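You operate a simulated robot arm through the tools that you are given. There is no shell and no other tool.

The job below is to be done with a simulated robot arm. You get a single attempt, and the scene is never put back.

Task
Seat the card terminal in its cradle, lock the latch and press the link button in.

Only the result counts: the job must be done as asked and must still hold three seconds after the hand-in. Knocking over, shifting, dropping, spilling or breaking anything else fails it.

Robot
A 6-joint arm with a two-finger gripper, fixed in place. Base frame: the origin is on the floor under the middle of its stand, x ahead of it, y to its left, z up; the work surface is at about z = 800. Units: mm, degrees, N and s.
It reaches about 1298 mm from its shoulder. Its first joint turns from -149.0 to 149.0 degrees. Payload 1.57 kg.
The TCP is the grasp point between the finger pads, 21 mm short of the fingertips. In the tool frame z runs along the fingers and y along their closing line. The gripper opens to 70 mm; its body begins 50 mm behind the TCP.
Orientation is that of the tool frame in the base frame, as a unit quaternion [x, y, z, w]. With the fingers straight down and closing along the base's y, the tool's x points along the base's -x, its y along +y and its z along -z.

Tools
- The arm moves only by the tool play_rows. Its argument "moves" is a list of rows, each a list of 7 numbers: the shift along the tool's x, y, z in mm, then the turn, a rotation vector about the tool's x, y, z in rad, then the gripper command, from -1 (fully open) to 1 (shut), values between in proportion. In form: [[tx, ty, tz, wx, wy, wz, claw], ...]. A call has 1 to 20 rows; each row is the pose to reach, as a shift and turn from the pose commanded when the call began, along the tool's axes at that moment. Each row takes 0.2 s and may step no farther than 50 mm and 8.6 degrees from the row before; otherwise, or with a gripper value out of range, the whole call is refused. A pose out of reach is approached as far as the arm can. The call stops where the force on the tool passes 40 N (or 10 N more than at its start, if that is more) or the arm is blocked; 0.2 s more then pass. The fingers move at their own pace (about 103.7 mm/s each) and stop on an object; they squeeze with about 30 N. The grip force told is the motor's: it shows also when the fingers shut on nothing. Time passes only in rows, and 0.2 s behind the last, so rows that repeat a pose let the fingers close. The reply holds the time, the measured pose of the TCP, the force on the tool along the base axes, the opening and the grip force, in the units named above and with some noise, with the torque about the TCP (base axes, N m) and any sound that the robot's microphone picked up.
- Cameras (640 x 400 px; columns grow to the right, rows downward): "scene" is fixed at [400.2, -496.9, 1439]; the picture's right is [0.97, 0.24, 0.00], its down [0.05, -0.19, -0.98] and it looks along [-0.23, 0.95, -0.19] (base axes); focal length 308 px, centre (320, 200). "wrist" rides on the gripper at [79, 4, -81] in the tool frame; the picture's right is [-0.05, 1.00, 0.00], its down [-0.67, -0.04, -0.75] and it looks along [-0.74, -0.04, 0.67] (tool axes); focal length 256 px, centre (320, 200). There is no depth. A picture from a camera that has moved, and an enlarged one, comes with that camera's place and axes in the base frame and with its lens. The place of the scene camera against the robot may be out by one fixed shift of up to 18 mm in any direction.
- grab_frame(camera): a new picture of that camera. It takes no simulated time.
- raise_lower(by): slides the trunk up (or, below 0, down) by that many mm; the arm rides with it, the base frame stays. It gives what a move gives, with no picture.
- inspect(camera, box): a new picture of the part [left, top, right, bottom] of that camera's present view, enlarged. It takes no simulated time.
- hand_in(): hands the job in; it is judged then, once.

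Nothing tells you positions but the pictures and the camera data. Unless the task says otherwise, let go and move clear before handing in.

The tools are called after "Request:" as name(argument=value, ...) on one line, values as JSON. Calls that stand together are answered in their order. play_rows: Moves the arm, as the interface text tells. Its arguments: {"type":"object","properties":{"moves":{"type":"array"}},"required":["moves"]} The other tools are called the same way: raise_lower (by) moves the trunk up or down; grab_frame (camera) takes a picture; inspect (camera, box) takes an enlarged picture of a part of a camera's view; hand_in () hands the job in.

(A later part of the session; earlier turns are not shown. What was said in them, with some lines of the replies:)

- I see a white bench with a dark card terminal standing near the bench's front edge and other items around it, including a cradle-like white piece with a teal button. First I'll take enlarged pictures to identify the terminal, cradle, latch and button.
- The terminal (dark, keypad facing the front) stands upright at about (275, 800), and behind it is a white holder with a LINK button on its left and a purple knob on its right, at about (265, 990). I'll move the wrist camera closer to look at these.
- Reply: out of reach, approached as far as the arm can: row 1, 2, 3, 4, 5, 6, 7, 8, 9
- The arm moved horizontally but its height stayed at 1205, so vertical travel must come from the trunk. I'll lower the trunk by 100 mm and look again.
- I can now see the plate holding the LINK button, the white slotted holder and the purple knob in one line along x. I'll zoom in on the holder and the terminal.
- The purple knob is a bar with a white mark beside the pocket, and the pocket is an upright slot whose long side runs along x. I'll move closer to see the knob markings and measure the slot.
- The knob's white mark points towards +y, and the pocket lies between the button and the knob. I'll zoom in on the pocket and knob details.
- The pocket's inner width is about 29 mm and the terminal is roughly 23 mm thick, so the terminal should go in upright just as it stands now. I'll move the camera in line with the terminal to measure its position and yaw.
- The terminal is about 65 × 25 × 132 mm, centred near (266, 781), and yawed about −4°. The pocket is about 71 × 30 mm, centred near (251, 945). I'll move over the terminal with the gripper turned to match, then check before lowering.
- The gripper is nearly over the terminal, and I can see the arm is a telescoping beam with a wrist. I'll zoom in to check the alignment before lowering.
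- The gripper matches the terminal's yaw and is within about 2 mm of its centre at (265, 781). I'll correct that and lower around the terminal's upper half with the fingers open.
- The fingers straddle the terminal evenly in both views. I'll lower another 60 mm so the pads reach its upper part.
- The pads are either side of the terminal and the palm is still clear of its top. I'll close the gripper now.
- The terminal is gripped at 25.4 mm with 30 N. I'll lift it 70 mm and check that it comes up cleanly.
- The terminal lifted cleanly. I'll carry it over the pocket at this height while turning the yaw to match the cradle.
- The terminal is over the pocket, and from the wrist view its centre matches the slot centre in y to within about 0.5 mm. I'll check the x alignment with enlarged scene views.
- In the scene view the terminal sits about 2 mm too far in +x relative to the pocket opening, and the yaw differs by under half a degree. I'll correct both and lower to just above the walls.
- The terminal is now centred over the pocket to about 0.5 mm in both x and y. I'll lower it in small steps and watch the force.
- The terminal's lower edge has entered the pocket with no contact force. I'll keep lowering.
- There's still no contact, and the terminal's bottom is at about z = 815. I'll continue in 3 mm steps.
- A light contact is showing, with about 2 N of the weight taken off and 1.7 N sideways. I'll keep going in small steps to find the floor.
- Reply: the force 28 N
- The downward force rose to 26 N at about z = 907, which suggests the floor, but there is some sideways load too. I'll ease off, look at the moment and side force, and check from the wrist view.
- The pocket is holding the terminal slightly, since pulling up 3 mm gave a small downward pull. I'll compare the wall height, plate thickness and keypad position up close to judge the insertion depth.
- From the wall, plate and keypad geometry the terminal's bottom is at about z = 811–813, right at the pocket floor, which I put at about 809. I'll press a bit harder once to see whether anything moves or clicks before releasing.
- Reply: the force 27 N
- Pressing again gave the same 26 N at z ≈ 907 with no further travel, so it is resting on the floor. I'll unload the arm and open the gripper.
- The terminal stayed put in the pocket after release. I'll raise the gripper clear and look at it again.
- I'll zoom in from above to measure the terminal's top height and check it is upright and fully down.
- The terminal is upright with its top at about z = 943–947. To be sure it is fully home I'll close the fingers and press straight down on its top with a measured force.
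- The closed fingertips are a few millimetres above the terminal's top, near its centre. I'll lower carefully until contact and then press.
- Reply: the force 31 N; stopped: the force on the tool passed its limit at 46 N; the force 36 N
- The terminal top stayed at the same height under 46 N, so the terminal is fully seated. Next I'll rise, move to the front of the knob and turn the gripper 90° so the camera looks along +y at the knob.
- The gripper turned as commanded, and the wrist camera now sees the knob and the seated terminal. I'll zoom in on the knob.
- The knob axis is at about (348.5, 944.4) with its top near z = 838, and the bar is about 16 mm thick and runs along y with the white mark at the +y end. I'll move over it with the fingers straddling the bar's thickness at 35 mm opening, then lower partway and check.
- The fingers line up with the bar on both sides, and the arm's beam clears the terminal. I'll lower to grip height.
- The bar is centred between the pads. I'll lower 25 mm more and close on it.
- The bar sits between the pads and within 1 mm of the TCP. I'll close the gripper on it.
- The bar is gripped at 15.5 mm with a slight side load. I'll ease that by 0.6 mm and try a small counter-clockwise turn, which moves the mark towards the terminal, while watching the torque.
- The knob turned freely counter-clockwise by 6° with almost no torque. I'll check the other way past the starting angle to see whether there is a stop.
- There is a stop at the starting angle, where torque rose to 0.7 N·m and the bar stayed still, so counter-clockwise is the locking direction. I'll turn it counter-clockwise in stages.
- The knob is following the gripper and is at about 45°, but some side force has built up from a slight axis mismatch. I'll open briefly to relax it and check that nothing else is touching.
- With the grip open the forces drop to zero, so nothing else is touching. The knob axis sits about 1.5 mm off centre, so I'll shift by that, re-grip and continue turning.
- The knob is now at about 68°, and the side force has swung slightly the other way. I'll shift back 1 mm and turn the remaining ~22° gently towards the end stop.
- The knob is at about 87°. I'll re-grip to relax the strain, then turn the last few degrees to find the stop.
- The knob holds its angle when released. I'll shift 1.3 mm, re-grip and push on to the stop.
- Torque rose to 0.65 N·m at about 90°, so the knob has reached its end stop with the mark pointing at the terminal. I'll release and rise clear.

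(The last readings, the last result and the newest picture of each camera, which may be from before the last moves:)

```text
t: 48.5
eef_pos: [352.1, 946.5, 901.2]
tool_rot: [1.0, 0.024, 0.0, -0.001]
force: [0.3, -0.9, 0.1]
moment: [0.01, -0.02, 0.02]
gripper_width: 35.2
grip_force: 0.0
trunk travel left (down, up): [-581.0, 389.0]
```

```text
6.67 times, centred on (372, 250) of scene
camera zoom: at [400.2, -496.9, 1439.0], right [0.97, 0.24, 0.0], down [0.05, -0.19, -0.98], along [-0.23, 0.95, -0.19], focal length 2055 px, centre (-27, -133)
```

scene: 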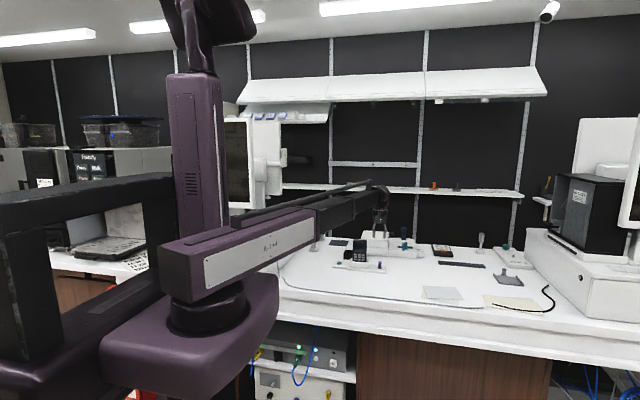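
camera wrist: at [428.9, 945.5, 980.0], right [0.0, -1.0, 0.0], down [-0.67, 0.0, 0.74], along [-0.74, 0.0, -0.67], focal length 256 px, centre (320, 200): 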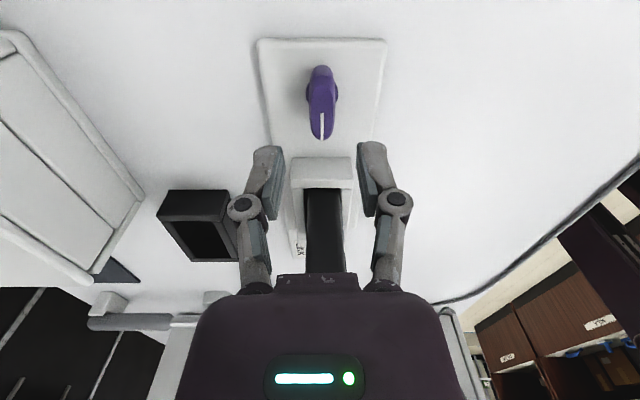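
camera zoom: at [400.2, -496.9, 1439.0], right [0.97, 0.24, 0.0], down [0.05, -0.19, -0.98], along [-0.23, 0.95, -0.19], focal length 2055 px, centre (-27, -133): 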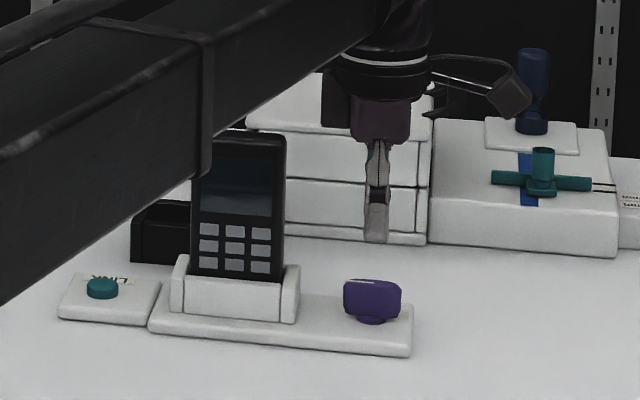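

The latch bar now points at the terminal and stays there. Next I'll raise the arm, close the fingers, and move in front of the LINK button with the camera facing +y to locate it.

Request:
raise_lower(by=110)

Request:
play_rows(moves=[[-17.5, 5.5, 0, 0, 0, 0.135, 0.5], [-35, 11, 0, 0, 0, 0.27, 1], [-52.6, 16.5, 0, 0, 0, 0.405, 1], [-70.2, 22, 0, 0, 0, 0.54, 1], [-87.7, 27.5, 0, 0, 0, 0.675, 1], [-105.3, 33, 0, 0, 0, 0.81, 1], [-122.8, 38.5, 0, 0, 0, 0.945, 1], [-140.4, 44, 0, 0, 0, 1.08, 1], [-158, 49.5, 0, 0, 0, 1.215, 1], [-175.5, 55, 0, 0, 0, 1.35, 1], [-193, 60.5, 0, 0, 0, 1.485, 1], [-210.6, 66.1, 0, 0, 0, 1.619, 1], [-210.6, 66.1, 0, 0, 0, 1.619, 1], [-210.6, 66.1, 0, 0, 0, 1.619, 1]])

Request:
grab_frame(camera="wrist")

Request:
inspect(camera="wrist", box=[260, 50, 420, 170])

Request:
grab_frame(camera="scene")

```text
t: 50.0
eef_pos: [351.0, 945.7, 1009.3]
tool_rot: [1.0, 0.025, 0.001, -0.001]
force: [0.2, -0.8, -0.1]
moment: [0.0, 0.01, -0.01]
gripper_width: 35.2
grip_force: 0.1
trunk travel left (down, up): [-691.0, 279.0]
```

```text
t: 53.0
eef_pos: [143.7, 868.6, 1009.9]
tool_rot: [-0.707, 0.707, 0.0, 0.001]
force: [0.7, 0.4, 0.2]
moment: [0.02, 0.01, 0.05]
gripper_width: 0.0
grip_force: 28.5
trunk travel left (down, up): [-691.0, 279.0]
```

```text
taken
camera wrist: at [137.7, 789.7, 1089.9], right [-1.0, 0.05, 0.0], down [0.03, 0.67, 0.75], along [0.04, 0.74, -0.67], focal length 256 px, centre (320, 200)
```

wrist: 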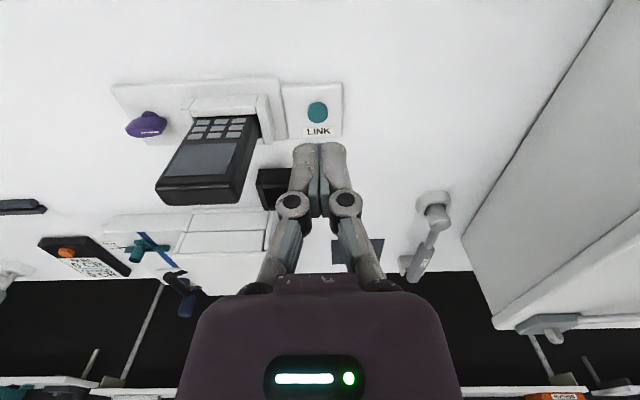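

```text
3.33 times, centred on (340, 110) of wrist
camera zoom: at [137.7, 789.7, 1089.9], right [-1.0, 0.05, 0.0], down [0.03, 0.67, 0.75], along [0.04, 0.74, -0.67], focal length 853 px, centre (253, 500)
```

zoom: 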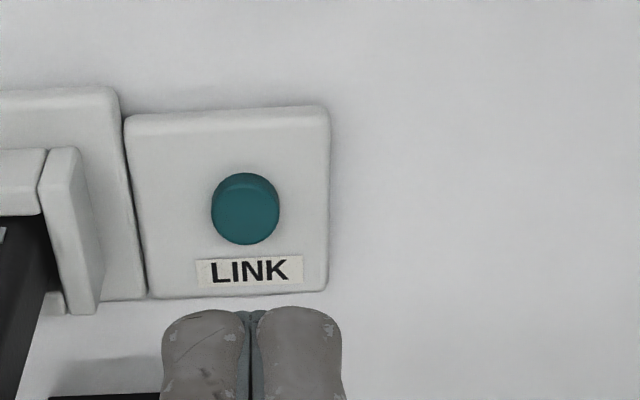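

```text
taken
```

scene: 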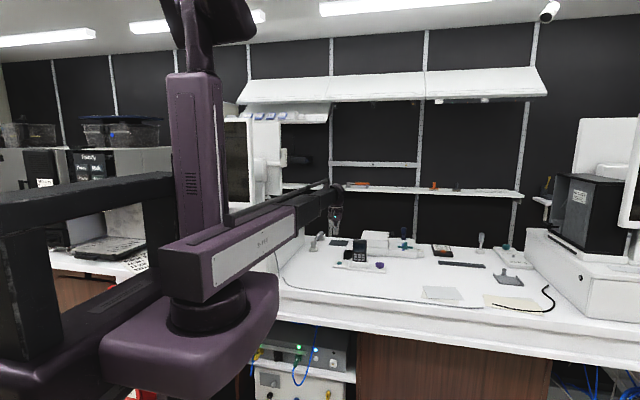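

The LINK button's top is at about (147.5, 944.3, 816). I'll move the closed fingertips over it, lower to about 13 mm above it, and check.

Request:
play_rows(moves=[[-25, -1.3, 0, 0, 0, 0, 1], [-50, -2.5, 0, 0, 0, 0, 1], [-75.7, -3.8, 0, 0, 0, 0, 1], [-75.7, -3.8, 0, 0, 0, 0, 1], [-75.7, -3.8, 0, 0, 0, 0, 1]])

Request:
raise_lower(by=-130)

Request:
grab_frame(camera="wrist")

Request:
inspect(camera="wrist", box=[240, 60, 400, 180])

Request:
inspect(camera="scene", box=[310, 210, 390, 280])

```text
t: 54.1
eef_pos: [149.1, 944.4, 1009.9]
tool_rot: [0.707, -0.707, 0.0, -0.001]
force: [-0.2, 0.1, -0.8]
moment: [0.02, 0.01, -0.01]
gripper_width: 0.0
grip_force: 28.8
trunk travel left (down, up): [-691.0, 279.0]
```

```text
t: 55.7
eef_pos: [148.1, 943.9, 880.2]
tool_rot: [-0.707, 0.707, 0.0, 0.0]
force: [-0.6, 0.2, 0.5]
moment: [0.01, 0.02, 0.0]
gripper_width: 0.0
grip_force: 28.6
trunk travel left (down, up): [-561.0, 409.0]
```

```text
taken
camera wrist: at [141.9, 865.3, 960.1], right [-1.0, 0.05, 0.0], down [0.03, 0.67, 0.75], along [0.04, 0.74, -0.67], focal length 256 px, centre (320, 200)
```

wrist: 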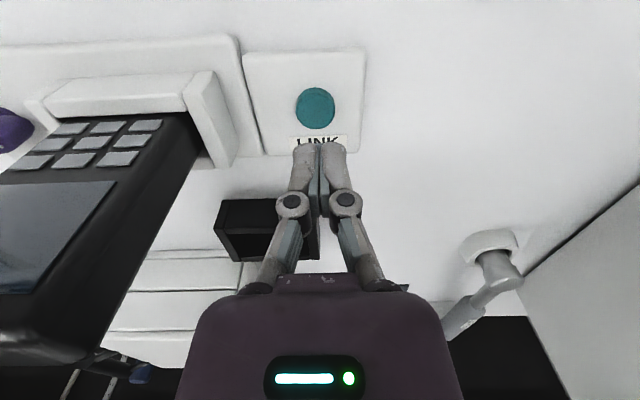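

```text
3.33 times, centred on (320, 120) of wrist
camera zoom: at [141.9, 865.3, 960.1], right [-1.0, 0.05, 0.0], down [0.03, 0.67, 0.75], along [0.04, 0.74, -0.67], focal length 853 px, centre (320, 467)
```

zoom: 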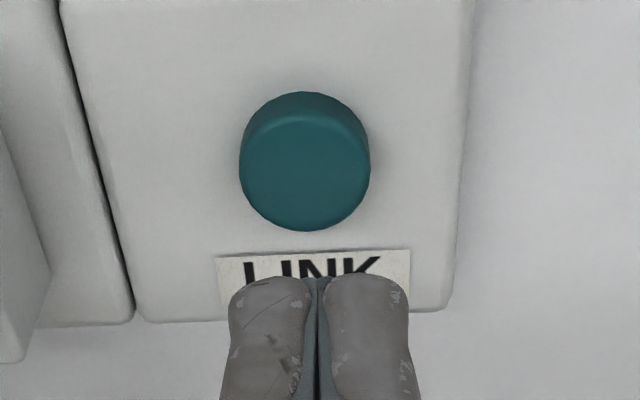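

```text
5.71 times, centred on (350, 245) of scene
camera zoom: at [400.2, -496.9, 1439.0], right [0.97, 0.24, 0.0], down [0.05, -0.19, -0.98], along [-0.23, 0.95, -0.19], focal length 1761 px, centre (149, -57)
```

zoom: 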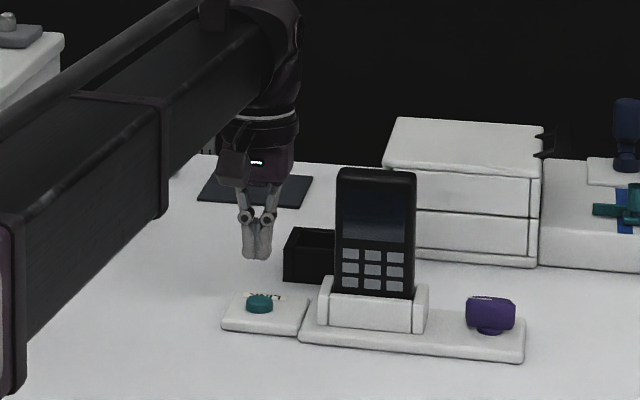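

The fingertips are centred on the button to within about 1 mm. I'll lower to just above it, then press in small steps.

Request:
raise_lower(by=-36)

Request:
raise_lower(by=-4)

Request:
inspect(camera="wrist", box=[240, 80, 400, 200])

Request:
inspect(camera="scene", box=[320, 230, 370, 275])

```text
t: 56.5
eef_pos: [146.7, 944.3, 844.0]
tool_rot: [0.708, -0.707, 0.0, -0.001]
force: [-0.2, 0.4, -0.2]
moment: [0.05, 0.04, 0.03]
gripper_width: 0.3
grip_force: 28.3
trunk travel left (down, up): [-525.0, 445.0]
```

```text
t: 57.1
eef_pos: [146.1, 944.9, 839.2]
tool_rot: [0.707, -0.707, -0.001, -0.001]
force: [-0.1, 0.4, 0.2]
moment: [-0.02, -0.03, -0.01]
gripper_width: 6.1
grip_force: 28.1
trunk travel left (down, up): [-521.0, 449.0]
```

```text
3.33 times, centred on (320, 140) of wrist
camera zoom: at [141.9, 865.4, 920.0], right [-1.0, 0.05, 0.0], down [0.03, 0.67, 0.75], along [0.04, 0.74, -0.67], focal length 853 px, centre (320, 400)
```

zoom: 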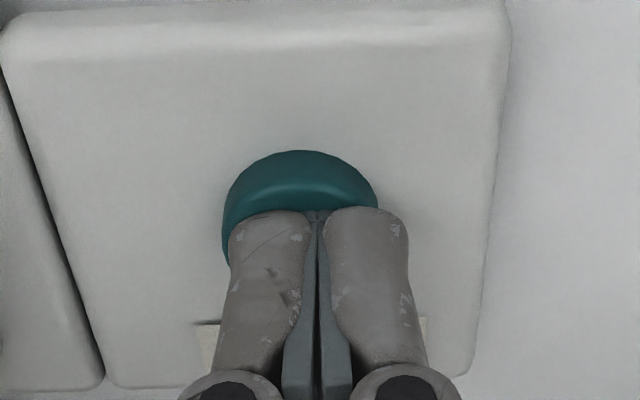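

```text
8.89 times, centred on (345, 252) of scene
camera zoom: at [400.2, -496.9, 1439.0], right [0.97, 0.24, 0.0], down [0.05, -0.19, -0.98], along [-0.23, 0.95, -0.19], focal length 2740 px, centre (98, -267)
```

zoom: 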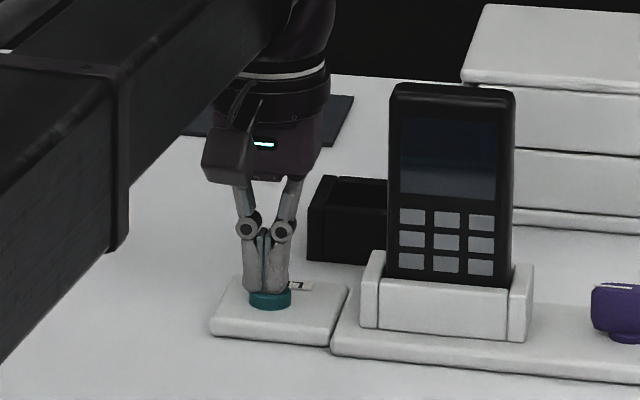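

The fingertips are in contact with the button top. I'll press in 2 mm steps and listen for a click.

Request:
raise_lower(by=-2)

Request:
raise_lower(by=-1)

```text
t: 57.6
eef_pos: [146.4, 943.7, 838.5]
tool_rot: [0.708, -0.707, 0.0, -0.001]
force: [0.6, 0.1, 1.3]
moment: [0.01, 0.02, 0.0]
gripper_width: 6.1
grip_force: 28.7
trunk travel left (down, up): [-519.0, 451.0]
```

```text
t: 58.1
eef_pos: [147.1, 945.4, 837.8]
tool_rot: [0.708, -0.706, -0.001, -0.001]
force: [-0.2, 0.0, 1.1]
moment: [-0.02, 0.02, 0.03]
gripper_width: 6.2
grip_force: 28.4
trunk travel left (down, up): [-518.0, 452.0]
```

The force is only about 1 N, so the button is moving on a soft spring or contact is just starting. I'll continue pressing.

Request:
raise_lower(by=-1)

Request:
raise_lower(by=-1)

Request:
inspect(camera="wrist", box=[240, 80, 400, 200])

```text
t: 58.6
eef_pos: [147.2, 944.8, 836.0]
tool_rot: [0.708, -0.706, -0.001, -0.001]
force: [0.8, -0.8, 1.7]
moment: [0.0, -0.03, 0.02]
gripper_width: 5.7
grip_force: 29.0
trunk travel left (down, up): [-517.0, 453.0]
```

```text
t: 59.1
eef_pos: [146.7, 945.6, 834.3]
tool_rot: [0.708, -0.707, 0.0, -0.001]
force: [0.2, 0.8, 0.5]
moment: [0.0, 0.02, 0.03]
gripper_width: 5.9
grip_force: 28.6
trunk travel left (down, up): [-516.0, 454.0]
heard: click
```

```text
3.33 times, centred on (320, 140) of wrist
camera zoom: at [141.9, 865.3, 915.0], right [-1.0, 0.05, 0.0], down [0.03, 0.67, 0.75], along [0.04, 0.74, -0.67], focal length 853 px, centre (320, 400)
```

zoom: 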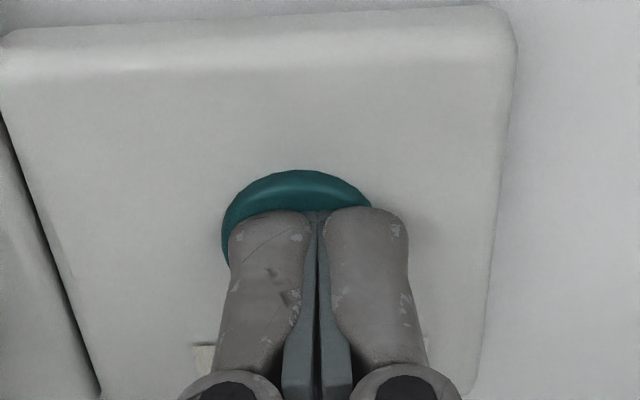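

A click was heard and the button has gone in visibly. I'll rise straight up and check that it stays in.

Request:
raise_lower(by=60)

Request:
grab_frame(camera="wrist")

Request:
inspect(camera="wrist", box=[240, 60, 400, 180])

Request:
inspect(camera="scene", box=[320, 230, 370, 275])

```text
t: 60.1
eef_pos: [148.4, 945.1, 894.8]
tool_rot: [0.708, -0.706, -0.001, -0.001]
force: [-0.3, -0.2, -0.4]
moment: [0.0, 0.02, 0.0]
gripper_width: 0.1
grip_force: 28.6
trunk travel left (down, up): [-576.0, 394.0]
```

```text
taken
camera wrist: at [141.9, 865.5, 974.8], right [-1.0, 0.05, 0.0], down [0.03, 0.67, 0.75], along [0.04, 0.74, -0.67], focal length 256 px, centre (320, 200)
```

wrist: 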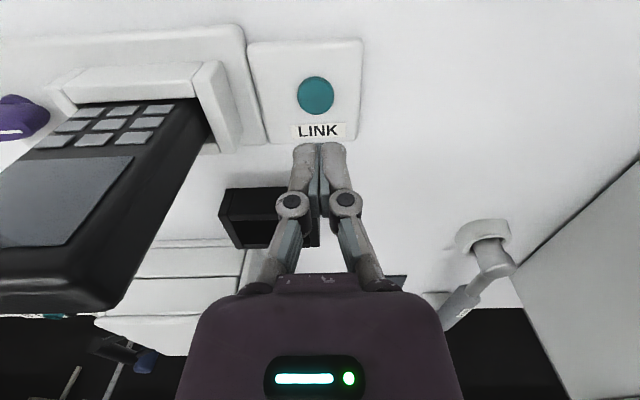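

```text
3.33 times, centred on (320, 120) of wrist
camera zoom: at [141.9, 865.5, 974.8], right [-1.0, 0.05, 0.0], down [0.03, 0.67, 0.75], along [0.04, 0.74, -0.67], focal length 853 px, centre (320, 467)
```

zoom: 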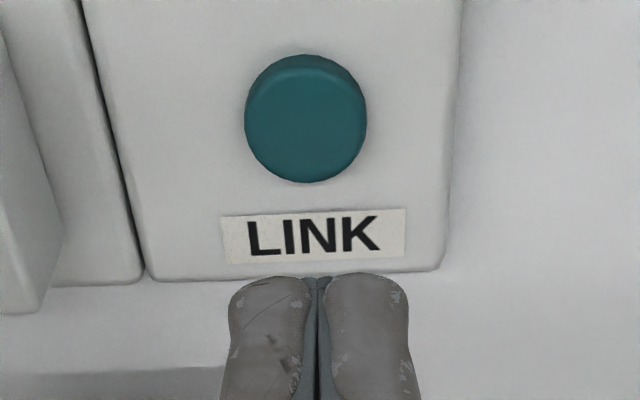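

```text
8.89 times, centred on (345, 252) of scene
camera zoom: at [400.2, -496.9, 1439.0], right [0.97, 0.24, 0.0], down [0.05, -0.19, -0.98], along [-0.23, 0.95, -0.19], focal length 2740 px, centre (98, -267)
```

zoom: 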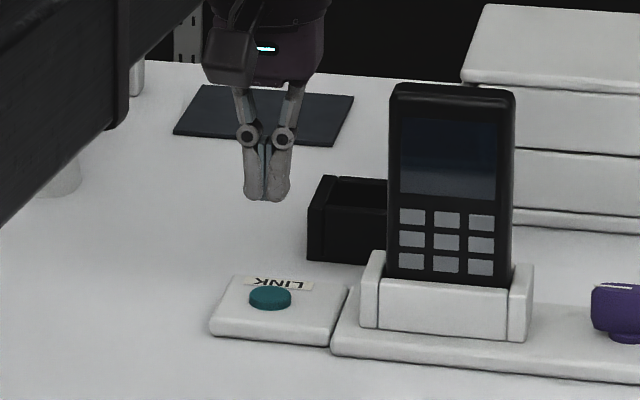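

The button looks lower than before. I'll compare it against the same scene crop I took before pressing, and re-check the terminal and latch.

Request:
inspect(camera="scene", box=[340, 220, 404, 280])

Request:
inspect(camera="scene", box=[338, 252, 362, 270])

```text
6.67 times, centred on (372, 250) of scene
camera zoom: at [400.2, -496.9, 1439.0], right [0.97, 0.24, 0.0], down [0.05, -0.19, -0.98], along [-0.23, 0.95, -0.19], focal length 2055 px, centre (-27, -133)
```

zoom: 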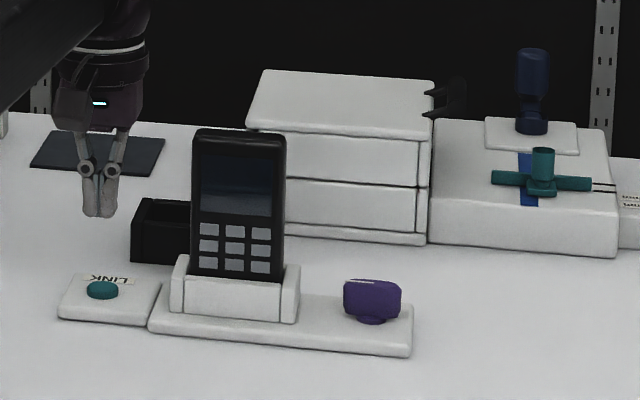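

```text
16.00 times, centred on (350, 261) of scene
camera zoom: at [400.2, -496.9, 1439.0], right [0.97, 0.24, 0.0], down [0.05, -0.19, -0.98], along [-0.23, 0.95, -0.19], focal length 4932 px, centre (-160, -776)
```

zoom: 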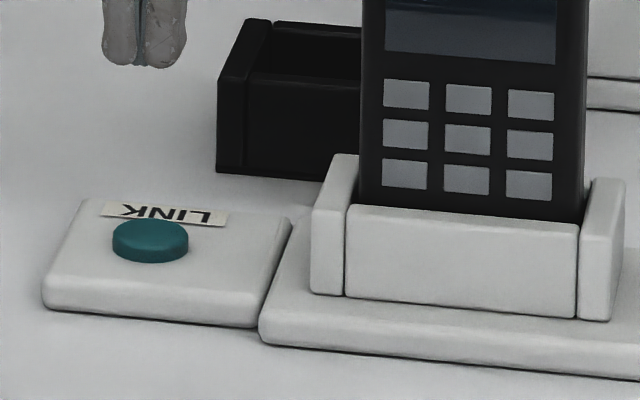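

The button sits about 3 mm lower and stays in, the latch bar still points at the terminal, and the terminal is upright in the cradle. I'll raise the arm clear, wait a moment and take a final look.

Request:
raise_lower(by=120)

Request:
play_rows(moves=[[25, 0, 0, 0, 0, 0, 0.5], [50, 0, 0, 0, 0, 0, 0], [75, 0, 0, 0, 0, 0, 0], [100, 0, 0, 0, 0, 0, 0], [100, 0, 0, 0, 0, 0, 0], [100, 0, 0, 0, 0, 0, 0]])

Request:
grab_frame(camera="scene")

Request:
inspect(camera="scene", box=[335, 225, 399, 280])

Request:
grab_frame(camera="wrist")

```text
t: 61.6
eef_pos: [147.9, 945.7, 1014.7]
tool_rot: [0.708, -0.706, 0.0, -0.001]
force: [1.3, 0.0, -0.3]
moment: [0.01, 0.02, -0.01]
gripper_width: 0.2
grip_force: 28.3
trunk travel left (down, up): [-696.0, 274.0]
```

```text
t: 63.0
eef_pos: [147.4, 845.7, 1013.2]
tool_rot: [0.707, -0.707, 0.0, -0.002]
force: [-0.6, 0.5, 0.3]
moment: [-0.01, 0.04, 0.02]
gripper_width: 35.0
grip_force: 0.1
trunk travel left (down, up): [-696.0, 274.0]
```

```text
taken
```

scene: 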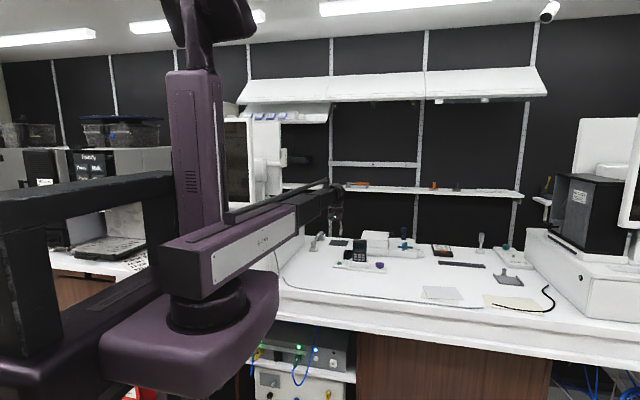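

```text
7.27 times, centred on (367, 252) of scene
camera zoom: at [400.2, -496.9, 1439.0], right [0.97, 0.24, 0.0], down [0.05, -0.19, -0.98], along [-0.23, 0.95, -0.19], focal length 2242 px, centre (-22, -182)
```

zoom: 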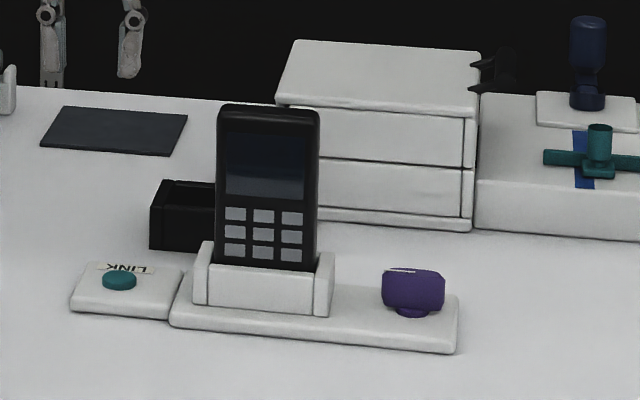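

```text
taken
camera wrist: at [142.5, 765.9, 1095.0], right [-1.0, 0.05, 0.0], down [0.03, 0.67, 0.75], along [0.04, 0.74, -0.67], focal length 256 px, centre (320, 200)
```

wrist: 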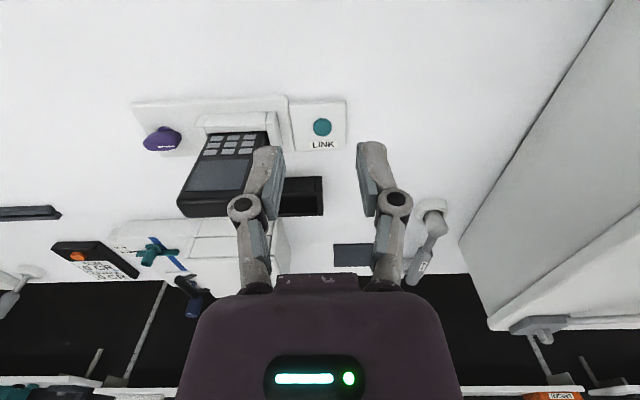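

The terminal is seated in the cradle, the latch is turned to its stop, and the link button is staying in. The arm is clear and nothing else has moved, so I'm handing in.

Request:
hand_in()

```text
The job is handed in.
```

I seated the card terminal in its cradle, turned the latch to its stop and pressed the LINK button in, then handed the job in. I don't have the verdict from the judging.

- **Terminal:** it stands upright in the pocket with its keypad facing the front, as it stood before. Pressing down on its top with up to 46 N did not move it any further.
- **Latch:** the purple knob only turns counter-clockwise from where it started. I turned it about 90° until it hit its stop. Its white mark now points at the terminal, and it stayed there after I let go. There was no click when it reached the stop.
- **Button:** it clicked when pressed and has stayed about 3 mm lower than before.

I moved the arm clear before handing in, and the last pictures show nothing else on the bench moved. Nothing on the cradle showed which way the terminal should face, so I kept its original facing.
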